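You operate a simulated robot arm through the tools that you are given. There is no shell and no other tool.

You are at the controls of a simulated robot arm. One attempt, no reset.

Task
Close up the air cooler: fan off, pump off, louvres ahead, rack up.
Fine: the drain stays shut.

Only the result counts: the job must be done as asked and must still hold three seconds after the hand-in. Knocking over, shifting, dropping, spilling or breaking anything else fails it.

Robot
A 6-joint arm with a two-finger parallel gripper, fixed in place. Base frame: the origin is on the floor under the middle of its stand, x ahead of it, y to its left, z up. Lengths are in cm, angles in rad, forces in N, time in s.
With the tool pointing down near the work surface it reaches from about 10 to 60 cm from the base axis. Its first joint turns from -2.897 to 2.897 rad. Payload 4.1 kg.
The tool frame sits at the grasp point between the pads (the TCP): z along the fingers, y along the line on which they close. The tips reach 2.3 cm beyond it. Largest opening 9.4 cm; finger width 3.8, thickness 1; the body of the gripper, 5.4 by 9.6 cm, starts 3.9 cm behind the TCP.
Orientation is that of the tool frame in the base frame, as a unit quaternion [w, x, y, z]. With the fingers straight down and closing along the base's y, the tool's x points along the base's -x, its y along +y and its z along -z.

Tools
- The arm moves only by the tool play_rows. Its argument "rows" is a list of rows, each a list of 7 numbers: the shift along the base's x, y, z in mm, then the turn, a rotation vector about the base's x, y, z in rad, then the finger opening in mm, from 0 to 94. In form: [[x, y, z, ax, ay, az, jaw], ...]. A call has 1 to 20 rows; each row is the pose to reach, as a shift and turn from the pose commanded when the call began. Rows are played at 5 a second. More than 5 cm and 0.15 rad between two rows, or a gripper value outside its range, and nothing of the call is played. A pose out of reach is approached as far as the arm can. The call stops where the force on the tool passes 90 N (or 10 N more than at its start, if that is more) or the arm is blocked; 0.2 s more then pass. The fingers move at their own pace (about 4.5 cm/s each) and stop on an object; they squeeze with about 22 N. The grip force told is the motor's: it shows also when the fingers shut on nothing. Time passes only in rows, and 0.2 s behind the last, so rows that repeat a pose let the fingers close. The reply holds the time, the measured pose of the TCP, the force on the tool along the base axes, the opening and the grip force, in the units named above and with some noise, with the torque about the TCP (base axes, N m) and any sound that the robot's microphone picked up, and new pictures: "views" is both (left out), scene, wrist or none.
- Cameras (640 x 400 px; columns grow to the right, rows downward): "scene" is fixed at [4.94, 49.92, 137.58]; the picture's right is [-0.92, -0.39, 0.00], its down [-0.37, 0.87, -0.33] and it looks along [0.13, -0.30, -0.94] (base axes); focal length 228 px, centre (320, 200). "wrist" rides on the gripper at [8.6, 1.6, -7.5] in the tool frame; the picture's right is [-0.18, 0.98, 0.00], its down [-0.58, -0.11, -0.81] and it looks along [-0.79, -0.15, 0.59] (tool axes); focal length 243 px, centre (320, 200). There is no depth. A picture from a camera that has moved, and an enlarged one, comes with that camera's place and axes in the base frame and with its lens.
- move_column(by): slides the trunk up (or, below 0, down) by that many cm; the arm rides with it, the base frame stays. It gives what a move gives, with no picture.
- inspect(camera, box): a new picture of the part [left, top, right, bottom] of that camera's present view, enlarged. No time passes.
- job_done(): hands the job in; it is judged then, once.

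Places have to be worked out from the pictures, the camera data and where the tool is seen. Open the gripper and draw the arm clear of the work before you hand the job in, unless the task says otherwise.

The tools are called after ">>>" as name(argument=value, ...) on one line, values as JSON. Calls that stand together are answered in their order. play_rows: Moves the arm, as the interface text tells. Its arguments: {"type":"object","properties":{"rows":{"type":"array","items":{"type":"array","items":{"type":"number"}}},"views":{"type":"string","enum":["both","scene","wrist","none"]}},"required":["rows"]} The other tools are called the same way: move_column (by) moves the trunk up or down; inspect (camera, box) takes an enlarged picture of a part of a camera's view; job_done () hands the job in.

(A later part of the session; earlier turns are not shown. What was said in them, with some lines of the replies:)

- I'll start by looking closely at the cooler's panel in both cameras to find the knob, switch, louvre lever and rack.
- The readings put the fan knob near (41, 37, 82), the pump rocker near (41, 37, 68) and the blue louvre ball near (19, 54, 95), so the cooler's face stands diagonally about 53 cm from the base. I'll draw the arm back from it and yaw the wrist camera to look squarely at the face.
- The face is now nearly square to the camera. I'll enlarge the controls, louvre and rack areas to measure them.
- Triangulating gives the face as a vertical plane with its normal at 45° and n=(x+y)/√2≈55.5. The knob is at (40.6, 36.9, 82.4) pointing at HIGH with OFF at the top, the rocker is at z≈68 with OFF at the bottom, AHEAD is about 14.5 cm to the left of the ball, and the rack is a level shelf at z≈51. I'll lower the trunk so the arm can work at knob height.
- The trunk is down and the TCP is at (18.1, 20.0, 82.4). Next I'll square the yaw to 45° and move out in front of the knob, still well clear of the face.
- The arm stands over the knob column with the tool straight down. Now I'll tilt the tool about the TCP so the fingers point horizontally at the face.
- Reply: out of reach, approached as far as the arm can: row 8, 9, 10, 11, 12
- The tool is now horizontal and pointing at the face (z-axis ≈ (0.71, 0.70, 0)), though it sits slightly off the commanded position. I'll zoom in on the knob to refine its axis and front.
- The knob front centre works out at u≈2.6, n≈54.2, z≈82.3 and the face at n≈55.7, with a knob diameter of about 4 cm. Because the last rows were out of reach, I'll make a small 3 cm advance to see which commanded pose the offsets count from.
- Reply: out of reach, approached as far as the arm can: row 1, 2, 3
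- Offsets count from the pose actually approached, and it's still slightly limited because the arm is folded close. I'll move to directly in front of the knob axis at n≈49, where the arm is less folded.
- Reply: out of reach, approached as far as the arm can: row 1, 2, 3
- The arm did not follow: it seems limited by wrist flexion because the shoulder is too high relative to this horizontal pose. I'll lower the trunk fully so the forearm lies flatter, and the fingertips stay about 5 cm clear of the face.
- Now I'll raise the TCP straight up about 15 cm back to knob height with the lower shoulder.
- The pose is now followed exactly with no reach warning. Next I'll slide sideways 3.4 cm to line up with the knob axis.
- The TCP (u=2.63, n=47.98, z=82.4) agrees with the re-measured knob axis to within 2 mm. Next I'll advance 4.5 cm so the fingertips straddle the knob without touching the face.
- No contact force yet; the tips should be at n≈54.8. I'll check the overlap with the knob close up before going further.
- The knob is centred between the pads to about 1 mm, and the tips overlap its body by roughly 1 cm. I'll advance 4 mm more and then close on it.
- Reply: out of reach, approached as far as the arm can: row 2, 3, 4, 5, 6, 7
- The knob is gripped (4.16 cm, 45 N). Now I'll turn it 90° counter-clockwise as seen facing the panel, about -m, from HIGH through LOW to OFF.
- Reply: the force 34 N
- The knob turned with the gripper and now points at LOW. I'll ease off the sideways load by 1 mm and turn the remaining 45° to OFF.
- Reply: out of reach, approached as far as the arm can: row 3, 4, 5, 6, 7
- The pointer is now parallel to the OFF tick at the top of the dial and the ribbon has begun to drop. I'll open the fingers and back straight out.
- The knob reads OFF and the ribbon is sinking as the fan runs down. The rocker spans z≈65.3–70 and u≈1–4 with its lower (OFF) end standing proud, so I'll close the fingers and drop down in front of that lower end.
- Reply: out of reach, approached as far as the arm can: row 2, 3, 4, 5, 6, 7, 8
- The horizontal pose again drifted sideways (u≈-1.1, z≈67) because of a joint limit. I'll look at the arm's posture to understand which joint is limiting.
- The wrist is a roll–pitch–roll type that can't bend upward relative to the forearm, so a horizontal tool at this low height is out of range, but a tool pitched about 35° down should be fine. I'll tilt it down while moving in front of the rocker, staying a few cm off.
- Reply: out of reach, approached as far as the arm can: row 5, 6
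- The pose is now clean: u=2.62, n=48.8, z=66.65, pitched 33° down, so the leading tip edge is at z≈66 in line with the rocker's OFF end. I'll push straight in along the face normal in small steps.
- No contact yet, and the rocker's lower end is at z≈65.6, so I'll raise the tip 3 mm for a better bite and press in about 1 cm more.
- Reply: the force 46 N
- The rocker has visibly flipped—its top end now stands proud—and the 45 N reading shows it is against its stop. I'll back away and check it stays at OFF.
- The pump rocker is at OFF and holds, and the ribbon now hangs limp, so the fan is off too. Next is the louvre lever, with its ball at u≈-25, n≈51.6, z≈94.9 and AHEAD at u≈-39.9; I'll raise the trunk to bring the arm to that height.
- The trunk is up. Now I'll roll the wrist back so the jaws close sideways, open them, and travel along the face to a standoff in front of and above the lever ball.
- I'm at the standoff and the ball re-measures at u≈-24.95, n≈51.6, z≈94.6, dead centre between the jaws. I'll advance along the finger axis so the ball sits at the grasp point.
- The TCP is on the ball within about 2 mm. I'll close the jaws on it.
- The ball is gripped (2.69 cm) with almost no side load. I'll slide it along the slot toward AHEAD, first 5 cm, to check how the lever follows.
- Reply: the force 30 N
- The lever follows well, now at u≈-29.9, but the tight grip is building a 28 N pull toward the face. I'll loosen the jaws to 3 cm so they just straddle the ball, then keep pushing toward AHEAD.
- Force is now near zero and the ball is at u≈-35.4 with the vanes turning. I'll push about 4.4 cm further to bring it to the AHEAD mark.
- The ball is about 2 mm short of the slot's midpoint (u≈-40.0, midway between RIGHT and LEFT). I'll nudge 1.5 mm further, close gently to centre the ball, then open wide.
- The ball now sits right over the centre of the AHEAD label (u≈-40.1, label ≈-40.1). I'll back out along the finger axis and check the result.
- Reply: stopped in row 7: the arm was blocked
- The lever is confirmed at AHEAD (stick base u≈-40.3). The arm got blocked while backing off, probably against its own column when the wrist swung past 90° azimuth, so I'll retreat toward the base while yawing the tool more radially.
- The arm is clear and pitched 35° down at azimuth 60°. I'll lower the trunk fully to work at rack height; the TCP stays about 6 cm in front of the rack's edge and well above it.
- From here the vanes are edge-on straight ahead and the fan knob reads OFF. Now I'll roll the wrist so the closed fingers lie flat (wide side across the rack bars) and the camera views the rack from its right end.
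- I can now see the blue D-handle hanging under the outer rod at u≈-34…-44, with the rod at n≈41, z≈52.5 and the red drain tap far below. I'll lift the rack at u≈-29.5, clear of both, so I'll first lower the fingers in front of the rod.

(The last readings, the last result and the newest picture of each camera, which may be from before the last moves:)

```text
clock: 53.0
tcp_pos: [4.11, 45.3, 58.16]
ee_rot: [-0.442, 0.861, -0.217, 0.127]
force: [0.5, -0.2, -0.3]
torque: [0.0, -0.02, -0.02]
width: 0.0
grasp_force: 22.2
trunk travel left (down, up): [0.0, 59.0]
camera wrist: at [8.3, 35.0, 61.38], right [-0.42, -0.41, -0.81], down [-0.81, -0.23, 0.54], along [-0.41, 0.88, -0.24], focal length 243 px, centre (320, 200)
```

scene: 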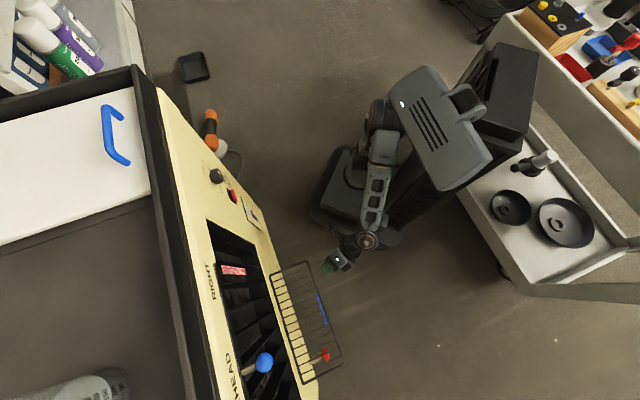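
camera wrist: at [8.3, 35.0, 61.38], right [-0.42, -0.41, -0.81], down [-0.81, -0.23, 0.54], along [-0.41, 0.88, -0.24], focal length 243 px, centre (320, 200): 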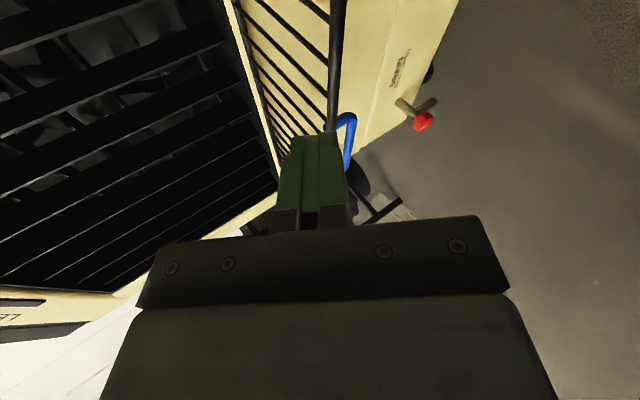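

The descent is feasible, and the rod re-measures at n≈41.2, z≈52.5. I'll go down below rod level and then slide the fingertips in under the rod, to the right of the handle.

>>> play_rows(rows=[[0, 0, -25, 0, 0, 0, 0], [0, 0, -50, 0, 0, 0, 0], [0, 0, -74, 0, 0, 0, 0], [0, 0, -74, 0, 0, 0, 0]], views="both")

>>> inspect(camera="wrist", box=[200, 0, 480, 220])

```text
clock: 54.0
tcp_pos: [4.07, 45.31, 50.66]
ee_rot: [-0.443, 0.86, -0.219, 0.127]
force: [0.4, 0.2, 0.7]
torque: [0.02, 0.0, -0.02]
width: 0.0
grasp_force: 22.3
trunk travel left (down, up): [0.0, 59.0]
camera wrist: at [8.21, 34.9, 53.89], right [-0.42, -0.41, -0.81], down [-0.81, -0.23, 0.54], along [-0.41, 0.88, -0.24], focal length 243 px, centre (320, 200)
```

scene: 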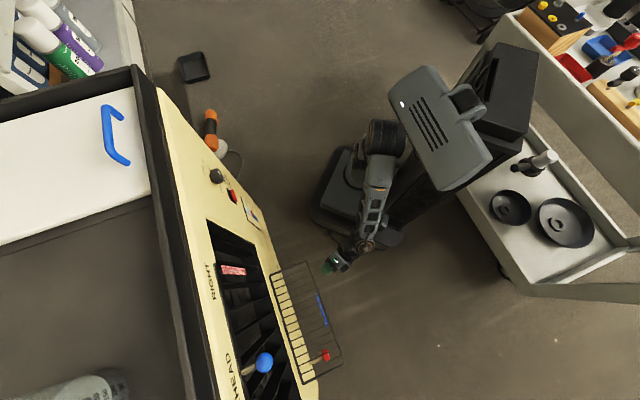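
wrist: 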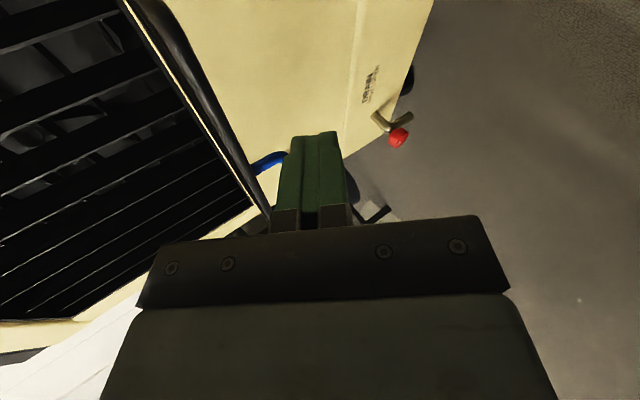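

```text
1.82 times, centred on (340, 110) of wrist
camera zoom: at [8.21, 34.9, 53.89], right [-0.42, -0.41, -0.81], down [-0.81, -0.23, 0.54], along [-0.41, 0.88, -0.24], focal length 441 px, centre (284, 364)
```

zoom: 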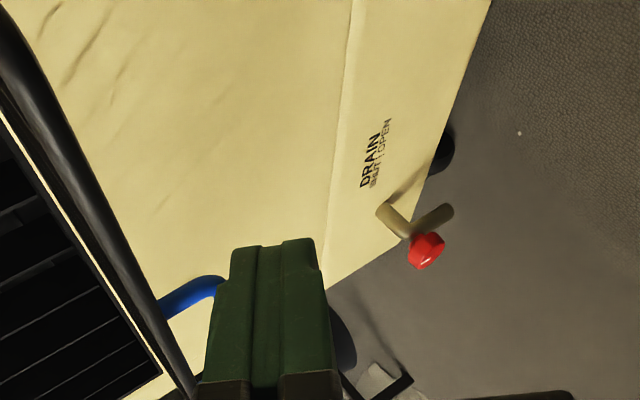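

The fingers are below rod level, with the handle post about 3 cm to their left. I'll slide in 5 cm so the fingertip lies under the rod.

>>> play_rows(rows=[[9, 9, 0, 0, 0, 0, 0], [18, 18, 0, 0, 0, 0, 0], [27, 27, 0, 0, 0, 0, 0], [36, 36, 0, 0, 0, 0, 0], [36, 36, 0, 0, 0, 0, 0]], views="both")

>>> inspect(camera="wrist", box=[200, 0, 480, 220])

>>> inspect(camera="scene", box=[270, 250, 360, 320])

```text
clock: 55.2
tcp_pos: [7.89, 48.94, 50.86]
ee_rot: [-0.443, 0.861, -0.218, 0.126]
force: [-0.2, 0.5, 0.0]
torque: [-0.03, -0.01, -0.04]
width: 0.0
grasp_force: 22.0
trunk travel left (down, up): [0.0, 59.0]
camera wrist: at [11.85, 38.49, 53.98], right [-0.42, -0.42, -0.81], down [-0.81, -0.23, 0.54], along [-0.41, 0.88, -0.24], focal length 243 px, centre (320, 200)
```

scene: 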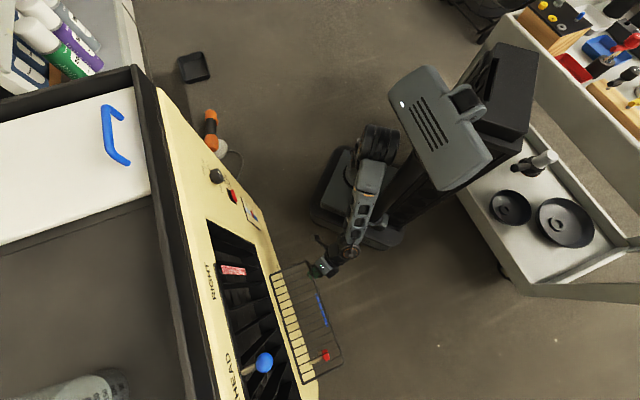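
wrist: 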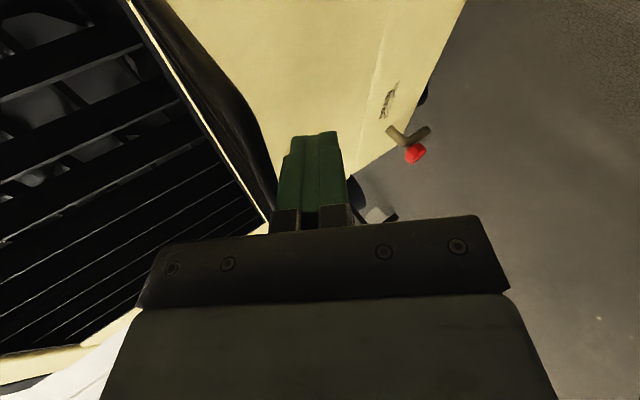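

```text
1.82 times, centred on (340, 110) of wrist
camera zoom: at [11.85, 38.49, 53.98], right [-0.42, -0.42, -0.81], down [-0.81, -0.23, 0.54], along [-0.41, 0.88, -0.24], focal length 441 px, centre (284, 364)
```

zoom: 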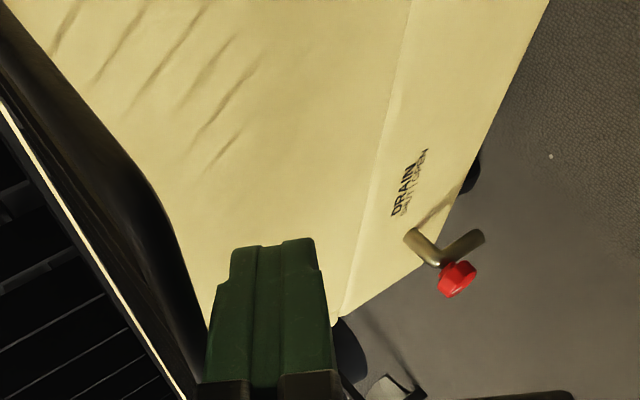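

```text
5.71 times, centred on (315, 285) of scene
camera zoom: at [4.94, 49.92, 137.58], right [-0.92, -0.39, 0.0], down [-0.37, 0.87, -0.33], along [0.13, -0.3, -0.94], focal length 1300 px, centre (349, -286)
```

zoom: 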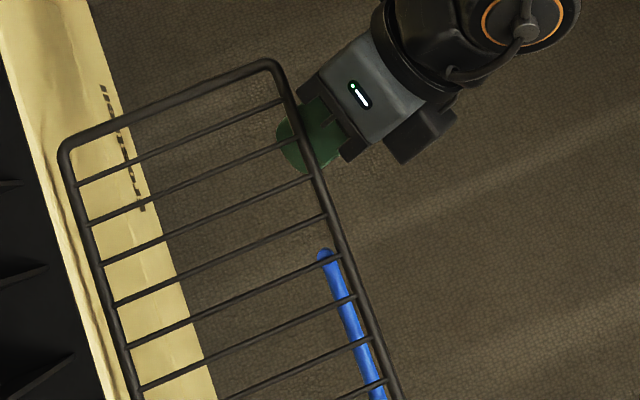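

The fingertip is clearly under the rod and two bars (TCP n=40.2, z=50.9) with no contact yet. I'll start lifting along the rack's arc, up to about 20°, and watch the force.

>>> play_rows(rows=[[0, 0, 9, 0, 0, 0, 0], [-1, -1, 21, 0, 0, 0, 0], [0, 0, 34, 0, 0, 0, 0], [1.5, 1.5, 46, 0, 0, 0, 0], [3.2, 3.2, 57, 0, 0, 0, 0], [3.2, 3.2, 57, 0, 0, 0, 0]], views="both")

>>> inspect(camera="scene", box=[260, 245, 360, 400])

>>> inspect(camera="wrist", box=[160, 0, 480, 220])

```text
clock: 56.6
tcp_pos: [8.11, 49.07, 56.67]
ee_rot: [-0.442, 0.861, -0.219, 0.125]
force: [-0.8, -1.1, -1.2]
torque: [0.04, 0.01, 0.0]
width: 0.0
grasp_force: 21.9
trunk travel left (down, up): [0.0, 59.0]
camera wrist: at [12.15, 38.8, 59.74], right [-0.42, -0.41, -0.81], down [-0.81, -0.23, 0.54], along [-0.41, 0.88, -0.24], focal length 243 px, centre (320, 200)
```

scene: 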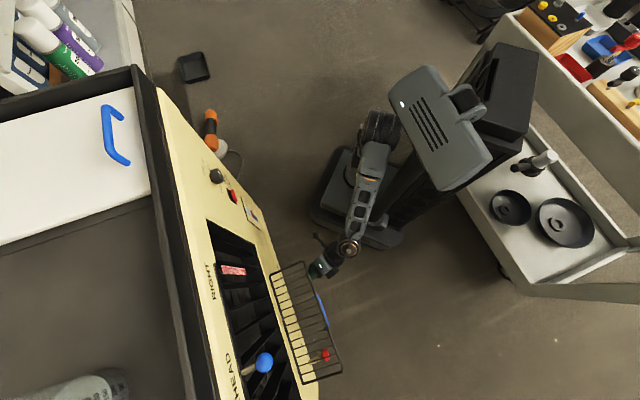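
wrist: 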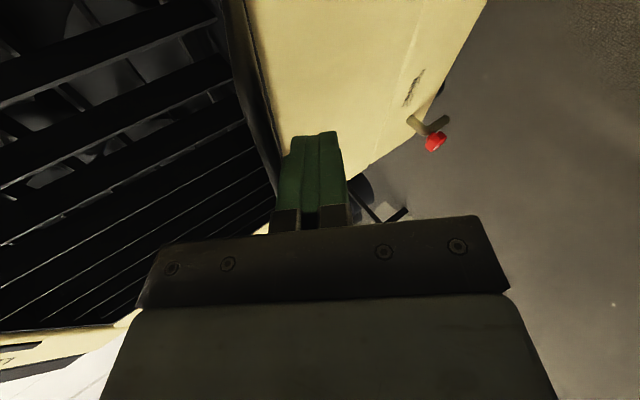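

```text
2.58 times, centred on (310, 322) of scene
camera zoom: at [4.94, 49.92, 137.58], right [-0.92, -0.39, 0.0], down [-0.37, 0.87, -0.33], along [0.13, -0.3, -0.94], focal length 587 px, centre (346, -116)
```

zoom: 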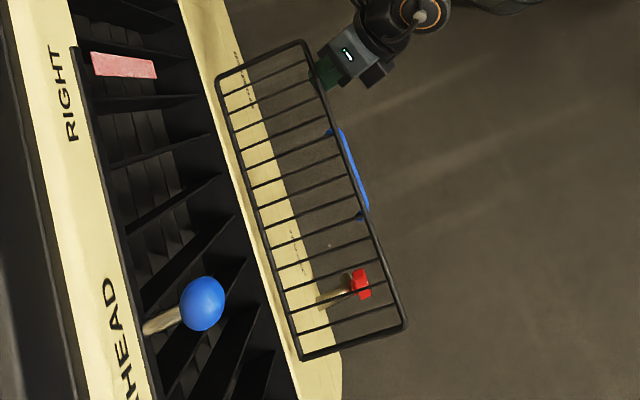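

```text
1.82 times, centred on (320, 110) of wrist
camera zoom: at [12.15, 38.8, 59.74], right [-0.42, -0.41, -0.81], down [-0.81, -0.23, 0.54], along [-0.41, 0.88, -0.24], focal length 441 px, centre (320, 364)
```

zoom: 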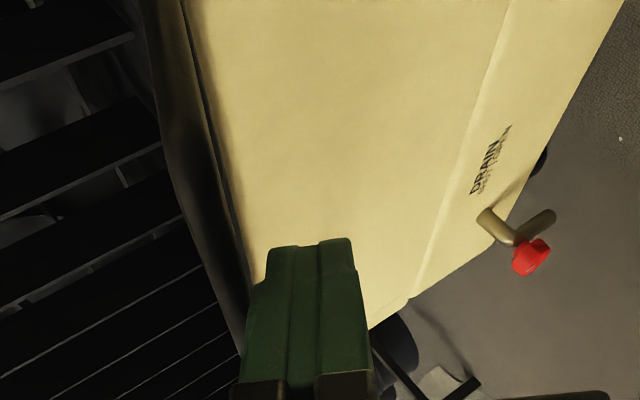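

The rack is rising with the finger and the load is tiny. I'll continue along the arc to about 60°.

>>> play_rows(rows=[[4, 4, 10, 0, 0, 0, 0], [8.6, 8.6, 20, 0, 0, 0, 0], [14, 14, 29, 0, 0, 0, 0], [19.6, 19.6, 38, 0, 0, 0, 0], [24.5, 24.5, 46, 0, 0, 0, 0], [29.5, 29.5, 53, 0, 0, 0, 0], [35.5, 35.5, 60, 0, 0, 0, 0], [41.5, 41.5, 66, 0, 0, 0, 0], [41.5, 41.5, 66, 0, 0, 0, 0]], views="both")

>>> inspect(camera="scene", box=[260, 245, 360, 400])

>>> inspect(camera="wrist", box=[160, 0, 480, 220])

```text
clock: 58.6
tcp_pos: [12.3, 53.34, 63.25]
ee_rot: [-0.444, 0.86, -0.217, 0.125]
force: [-1.7, 0.2, -0.8]
torque: [0.03, 0.02, 0.02]
width: 0.01
grasp_force: 22.1
trunk travel left (down, up): [0.0, 59.0]
camera wrist: at [16.32, 42.92, 66.38], right [-0.42, -0.41, -0.81], down [-0.81, -0.23, 0.54], along [-0.41, 0.88, -0.24], focal length 243 px, centre (320, 200)
```

scene: 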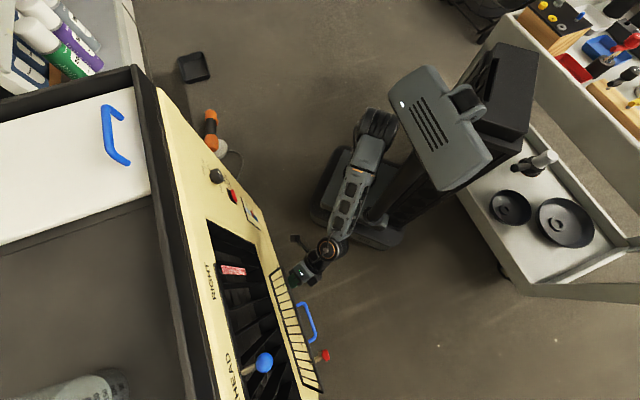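
wrist: 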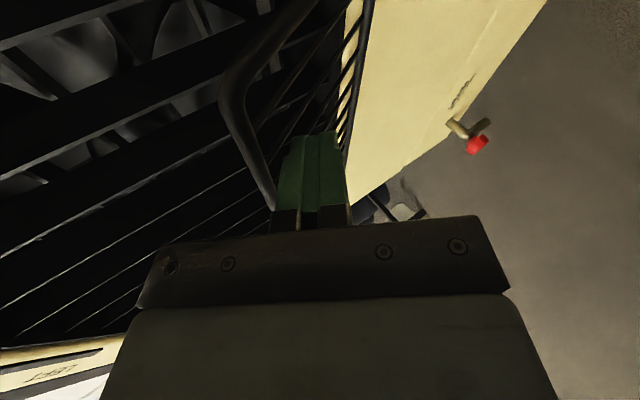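

```text
2.58 times, centred on (310, 322) of scene
camera zoom: at [4.94, 49.92, 137.58], right [-0.92, -0.39, 0.0], down [-0.37, 0.87, -0.33], along [0.13, -0.3, -0.94], focal length 587 px, centre (346, -116)
```

zoom: 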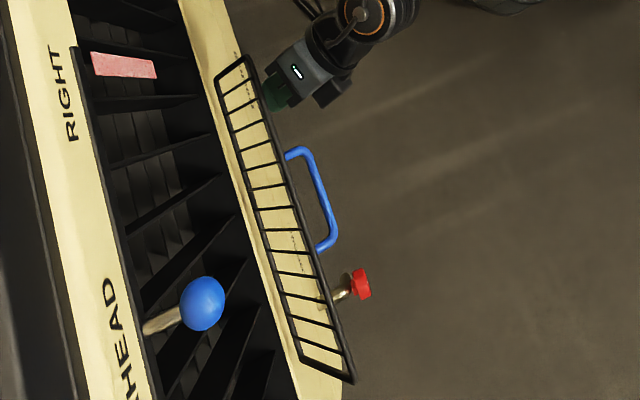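

```text
1.82 times, centred on (320, 110) of wrist
camera zoom: at [16.32, 42.92, 66.38], right [-0.42, -0.41, -0.81], down [-0.81, -0.23, 0.54], along [-0.41, 0.88, -0.24], focal length 441 px, centre (320, 364)
```

zoom: 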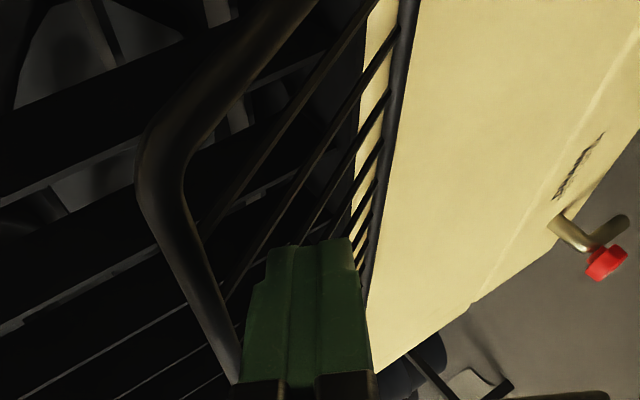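

The rack is now at roughly 60° with the tip bearing on its bars. I'll carry on to about 80°.

>>> play_rows(rows=[[6.5, 6.5, 5, 0, 0, 0, 0], [12.7, 12.7, 9, 0, 0, 0, 0], [20, 20, 13, 0, 0, 0, 0], [27, 27, 15.5, 0, 0, 0, 0], [27, 27, 15.5, 0, 0, 0, 0]], views="both")

>>> inspect(camera="scene", box=[260, 245, 360, 400])

>>> inspect(camera="wrist", box=[160, 0, 480, 220])

```text
clock: 59.8
tcp_pos: [15.04, 56.0, 64.66]
ee_rot: [-0.444, 0.86, -0.217, 0.126]
force: [0.3, -0.4, -0.4]
torque: [-0.03, -0.01, 0.0]
width: 0.02
grasp_force: 22.0
trunk travel left (down, up): [0.0, 59.0]
camera wrist: at [19.04, 45.66, 67.77], right [-0.42, -0.41, -0.81], down [-0.81, -0.23, 0.54], along [-0.41, 0.88, -0.24], focal length 243 px, centre (320, 200)
```

scene: 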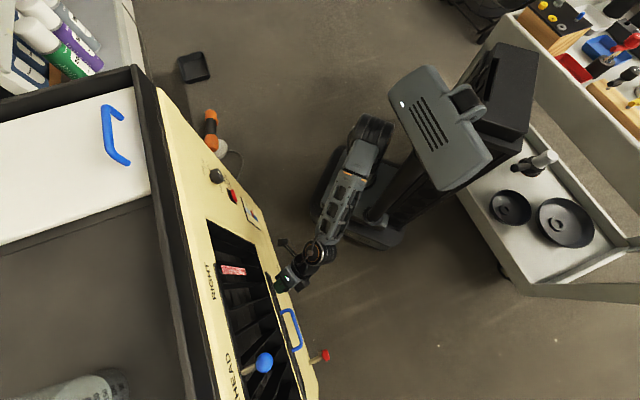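
wrist: 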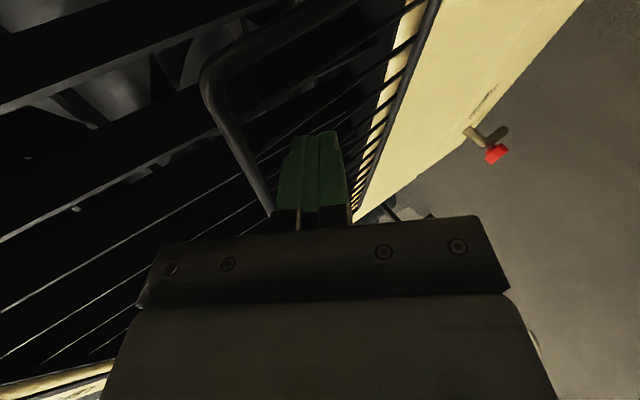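

```text
2.58 times, centred on (310, 322) of scene
camera zoom: at [4.94, 49.92, 137.58], right [-0.92, -0.39, 0.0], down [-0.37, 0.87, -0.33], along [0.13, -0.3, -0.94], focal length 587 px, centre (346, -116)
```

zoom: 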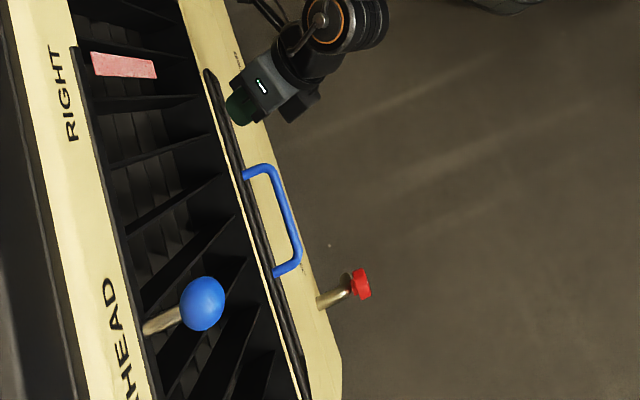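

```text
1.82 times, centred on (320, 110) of wrist
camera zoom: at [19.04, 45.66, 67.77], right [-0.42, -0.41, -0.81], down [-0.81, -0.23, 0.54], along [-0.41, 0.88, -0.24], focal length 441 px, centre (320, 364)
```

zoom: 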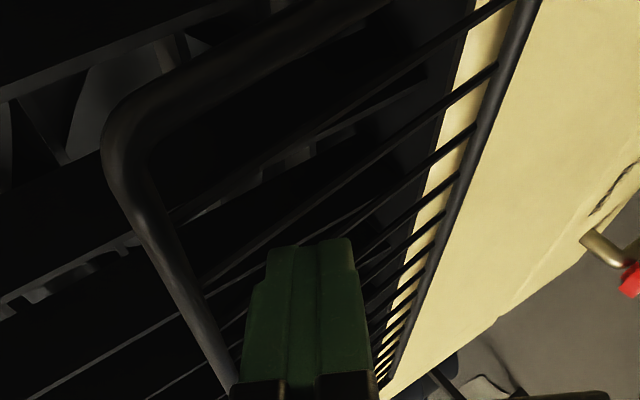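

The rack is almost upright, at about 80°. I'll push it gently the last bit toward the face in small steps, watching for a stop or click.

>>> play_rows(rows=[[4, 4, 1, 0, 0, 0, 0], [8, 8, 2, 0, 0, 0, 0], [11, 11, 2, 0, 0, 0, 0], [14, 14, 2, 0, 0, 0, 0], [14, 14, 2, 0, 0, 0, 0]], views="both")

>>> inspect(camera="scene", box=[250, 245, 340, 400])

>>> inspect(camera="wrist", box=[160, 0, 480, 220])

```text
clock: 61.0
tcp_pos: [16.1, 57.23, 64.83]
ee_rot: [-0.442, 0.861, -0.218, 0.126]
force: [-18.9, -37.0, -0.1]
torque: [-0.17, 0.1, -0.8]
width: 0.01
grasp_force: 22.3
trunk travel left (down, up): [0.0, 59.0]
camera wrist: at [20.17, 46.87, 68.03], right [-0.42, -0.42, -0.81], down [-0.81, -0.23, 0.54], along [-0.41, 0.88, -0.24], focal length 243 px, centre (320, 200)
```

scene: 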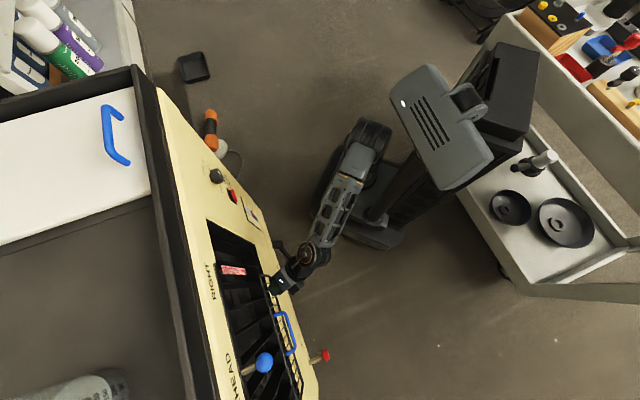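
wrist: 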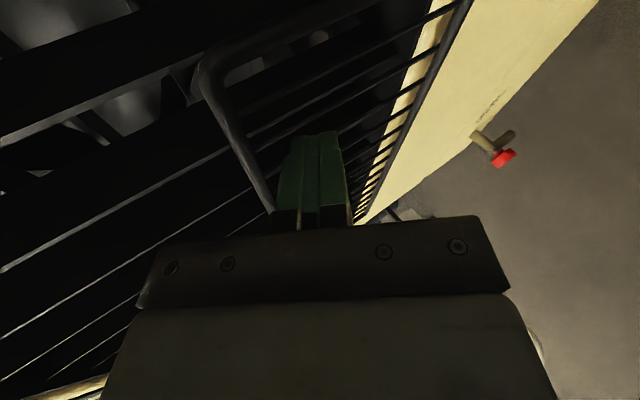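

```text
2.58 times, centred on (295, 322) of scene
camera zoom: at [4.94, 49.92, 137.58], right [-0.92, -0.39, 0.0], down [-0.37, 0.87, -0.33], along [0.13, -0.3, -0.94], focal length 587 px, centre (384, -116)
```

zoom: 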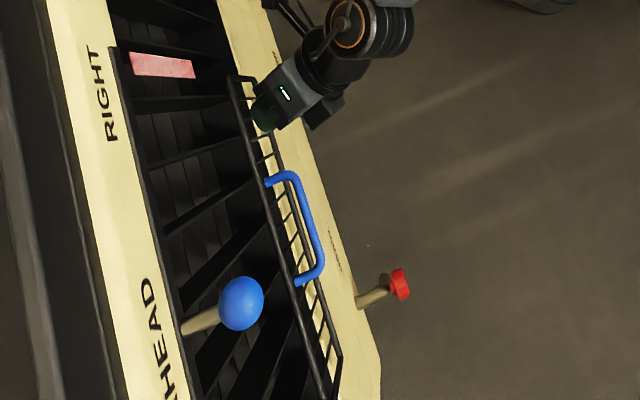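

```text
1.82 times, centred on (320, 110) of wrist
camera zoom: at [20.17, 46.87, 68.03], right [-0.42, -0.42, -0.81], down [-0.81, -0.23, 0.54], along [-0.41, 0.88, -0.24], focal length 441 px, centre (320, 364)
```

zoom: 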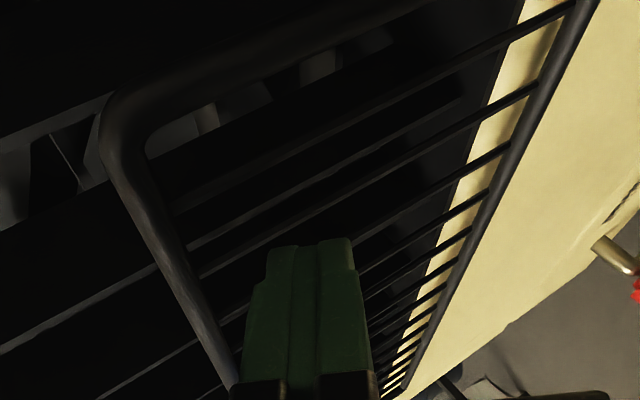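

The rack has gone past vertical and leans onto the face, and the 41 N reading says it is against its stop. I'll back off slowly and check that it stays up.

>>> play_rows(rows=[[-2, -2, 0, 0, 0, 0, 0], [-5, -5, 0, 0, 0, 0, 0], [-12, -12, 1, 0, 0, 0, 0], [-25, -25, 4, 0, 0, 0, 0], [-40, -40, 8, 0, 0, 0, 0], [-60, -60, 12, 0, 0, 0, 0], [-60, -60, 12, 0, 0, 0, 0], [-60, -60, 12, 0, 0, 0, 0]], views="both")

>>> inspect(camera="scene", box=[250, 245, 340, 400])

>>> inspect(camera="wrist", box=[160, 0, 640, 220])

```text
clock: 62.8
tcp_pos: [10.28, 51.45, 66.14]
ee_rot: [-0.442, 0.861, -0.217, 0.125]
force: [-0.3, 0.4, -0.3]
torque: [0.04, -0.03, 0.0]
width: 0.02
grasp_force: 21.7
trunk travel left (down, up): [0.0, 59.0]
camera wrist: at [14.37, 41.04, 69.26], right [-0.42, -0.41, -0.81], down [-0.81, -0.23, 0.54], along [-0.41, 0.88, -0.24], focal length 243 px, centre (320, 200)
```

scene: 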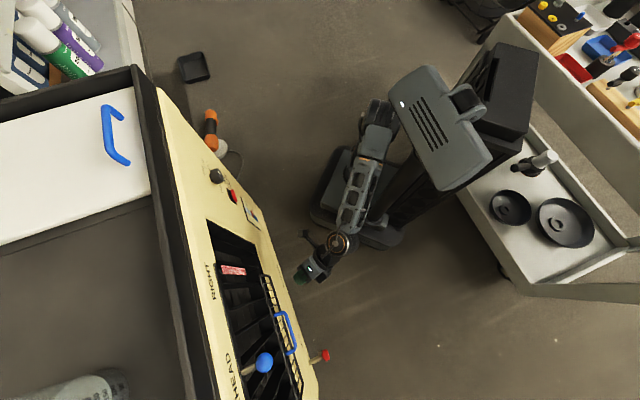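
wrist: 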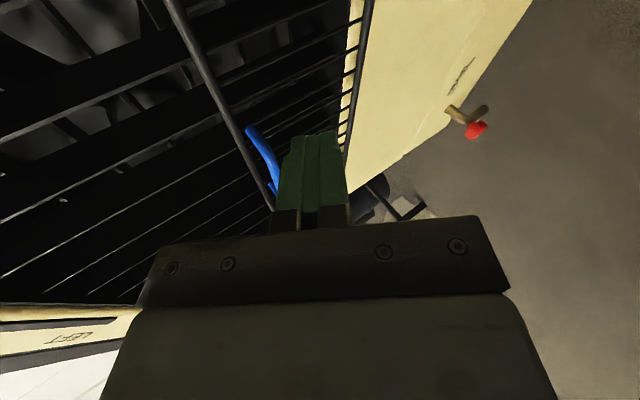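

```text
2.58 times, centred on (295, 322) of scene
camera zoom: at [4.94, 49.92, 137.58], right [-0.92, -0.39, 0.0], down [-0.37, 0.87, -0.33], along [0.13, -0.3, -0.94], focal length 587 px, centre (384, -116)
```

zoom: 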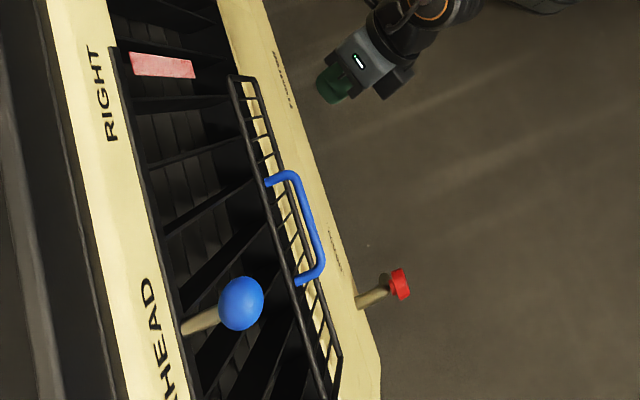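

```text
1.33 times, centred on (400, 110) of wrist
camera zoom: at [14.37, 41.04, 69.26], right [-0.42, -0.41, -0.81], down [-0.81, -0.23, 0.54], along [-0.41, 0.88, -0.24], focal length 324 px, centre (213, 320)
```

zoom: 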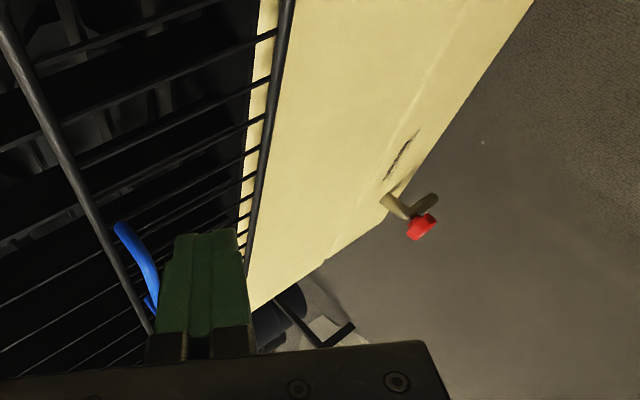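

The rack stays up unaided and the drain tap is untouched. I'll draw the arm well clear toward the base, open the gripper, and take a last look.

>>> play_rows(rows=[[-6, -24, 8, 0, 0, 0, 0], [-12, -48, 15, 0, 0, 0, 20], [-18, -72, 22, 0, 0, 0, 60], [-23, -95, 30, 0, 0, 0, 94], [-23, -95, 30, 0, 0, 0, 94], [-23, -95, 30, 0, 0, 0, 94], [-23, -95, 30, 0, 0, 0, 94]], views="both")

>>> inspect(camera="scene", box=[195, 150, 275, 220])

>>> inspect(camera="scene", box=[190, 250, 350, 400])

>>> inspect(camera="wrist", box=[0, 0, 640, 240])

```text
clock: 64.4
tcp_pos: [7.99, 41.95, 69.08]
ee_rot: [-0.443, 0.861, -0.217, 0.126]
force: [0.4, -0.2, 0.5]
torque: [-0.03, 0.01, -0.01]
width: 9.41
grasp_force: 0.1
trunk travel left (down, up): [0.0, 59.0]
camera wrist: at [11.99, 31.49, 72.19], right [-0.42, -0.41, -0.81], down [-0.81, -0.23, 0.54], along [-0.41, 0.88, -0.24], focal length 243 px, centre (320, 200)
```

scene: 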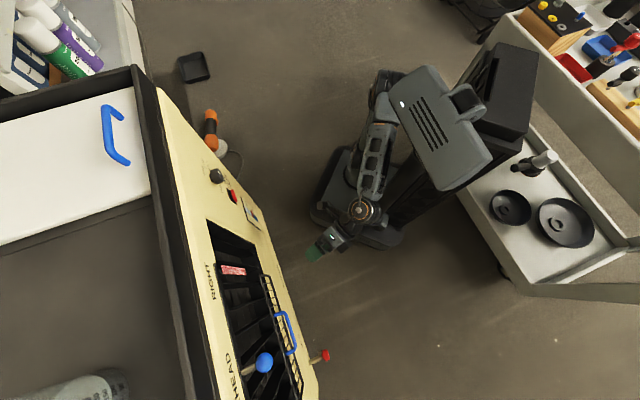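
wrist: 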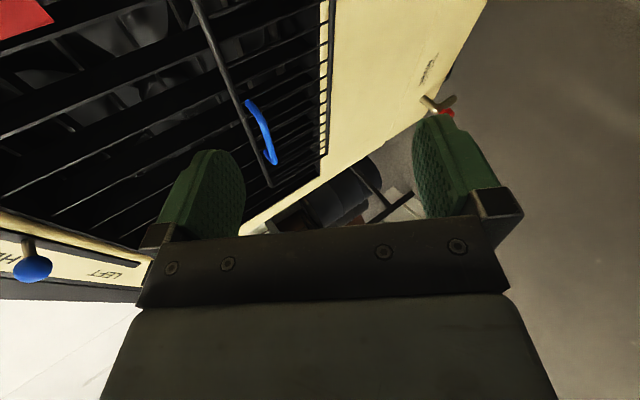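

```text
5.71 times, centred on (235, 185) of scene
camera zoom: at [4.94, 49.92, 137.58], right [-0.92, -0.39, 0.0], down [-0.37, 0.87, -0.33], along [0.13, -0.3, -0.94], focal length 1300 px, centre (806, 286)
```

zoom: 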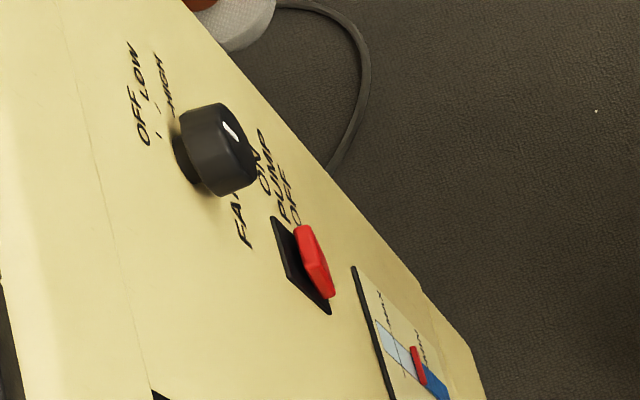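

```text
2.67 times, centred on (270, 325) of scene
camera zoom: at [4.94, 49.92, 137.58], right [-0.92, -0.39, 0.0], down [-0.37, 0.87, -0.33], along [0.13, -0.3, -0.94], focal length 607 px, centre (453, -133)
```

zoom: 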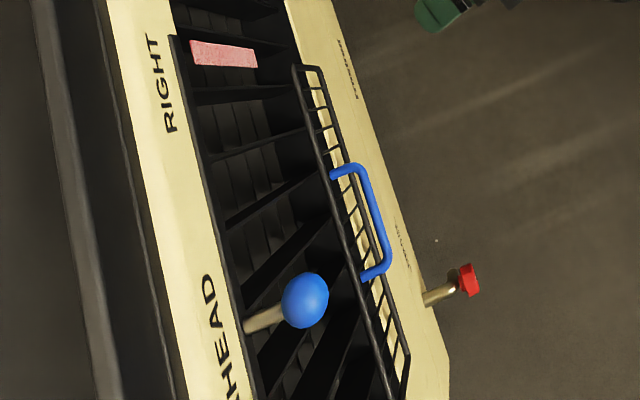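

```text
1.00 times, centred on (320, 120) of wrist (not enlarged: the box is as wide or as high as the picture)
camera zoom: at [11.99, 31.49, 72.19], right [-0.42, -0.41, -0.81], down [-0.81, -0.23, 0.54], along [-0.41, 0.88, -0.24], focal length 243 px, centre (320, 280)
```

zoom: 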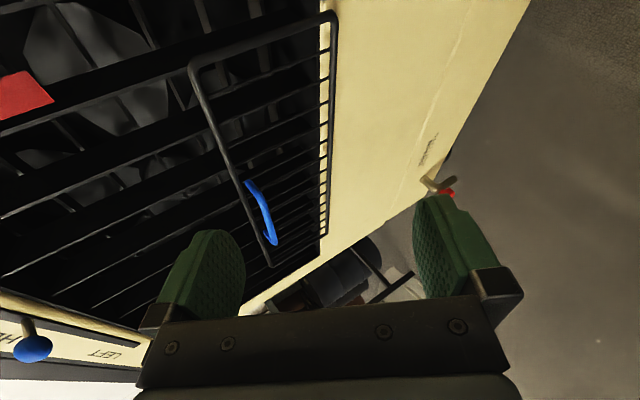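

The final views show everything as asked:
- **Fan:** the knob is at OFF and the ribbon hangs limp.
- **Pump:** the rocker is on its OFF side.
- **Louvres:** the lever is at AHEAD.
- **Rack:** it is folded up and holding.
- **Drain:** the tap is untouched.

The arm is clear with the gripper open, so I'm handing the job in.

>>> job_done()

```text
The job is handed in.
```

The air cooler is closed up, and I've handed the job in. I don't have the verdict yet; this is what the last pictures showed:

- **Fan:** the knob points at OFF, and the ribbon in front of the louvres hangs limp, so the fan has stopped.
- **Pump:** the switch is on its OFF side and stayed there after I let go.
- **Louvres:** the lever is at the AHEAD mark, within about 3 mm by my measurement.
- **Rack:** it is folded up past vertical against its stop and holds on its own.
- **Drain:** I never touched the tap, and it looks the same as at the start.

The arm was stopped once while backing away from the lever. It was probably brushing its own column, and the forces stayed near zero. I drew it back another way. Nothing else was knocked or moved that I could see. The arm is clear of the cooler with the gripper open.
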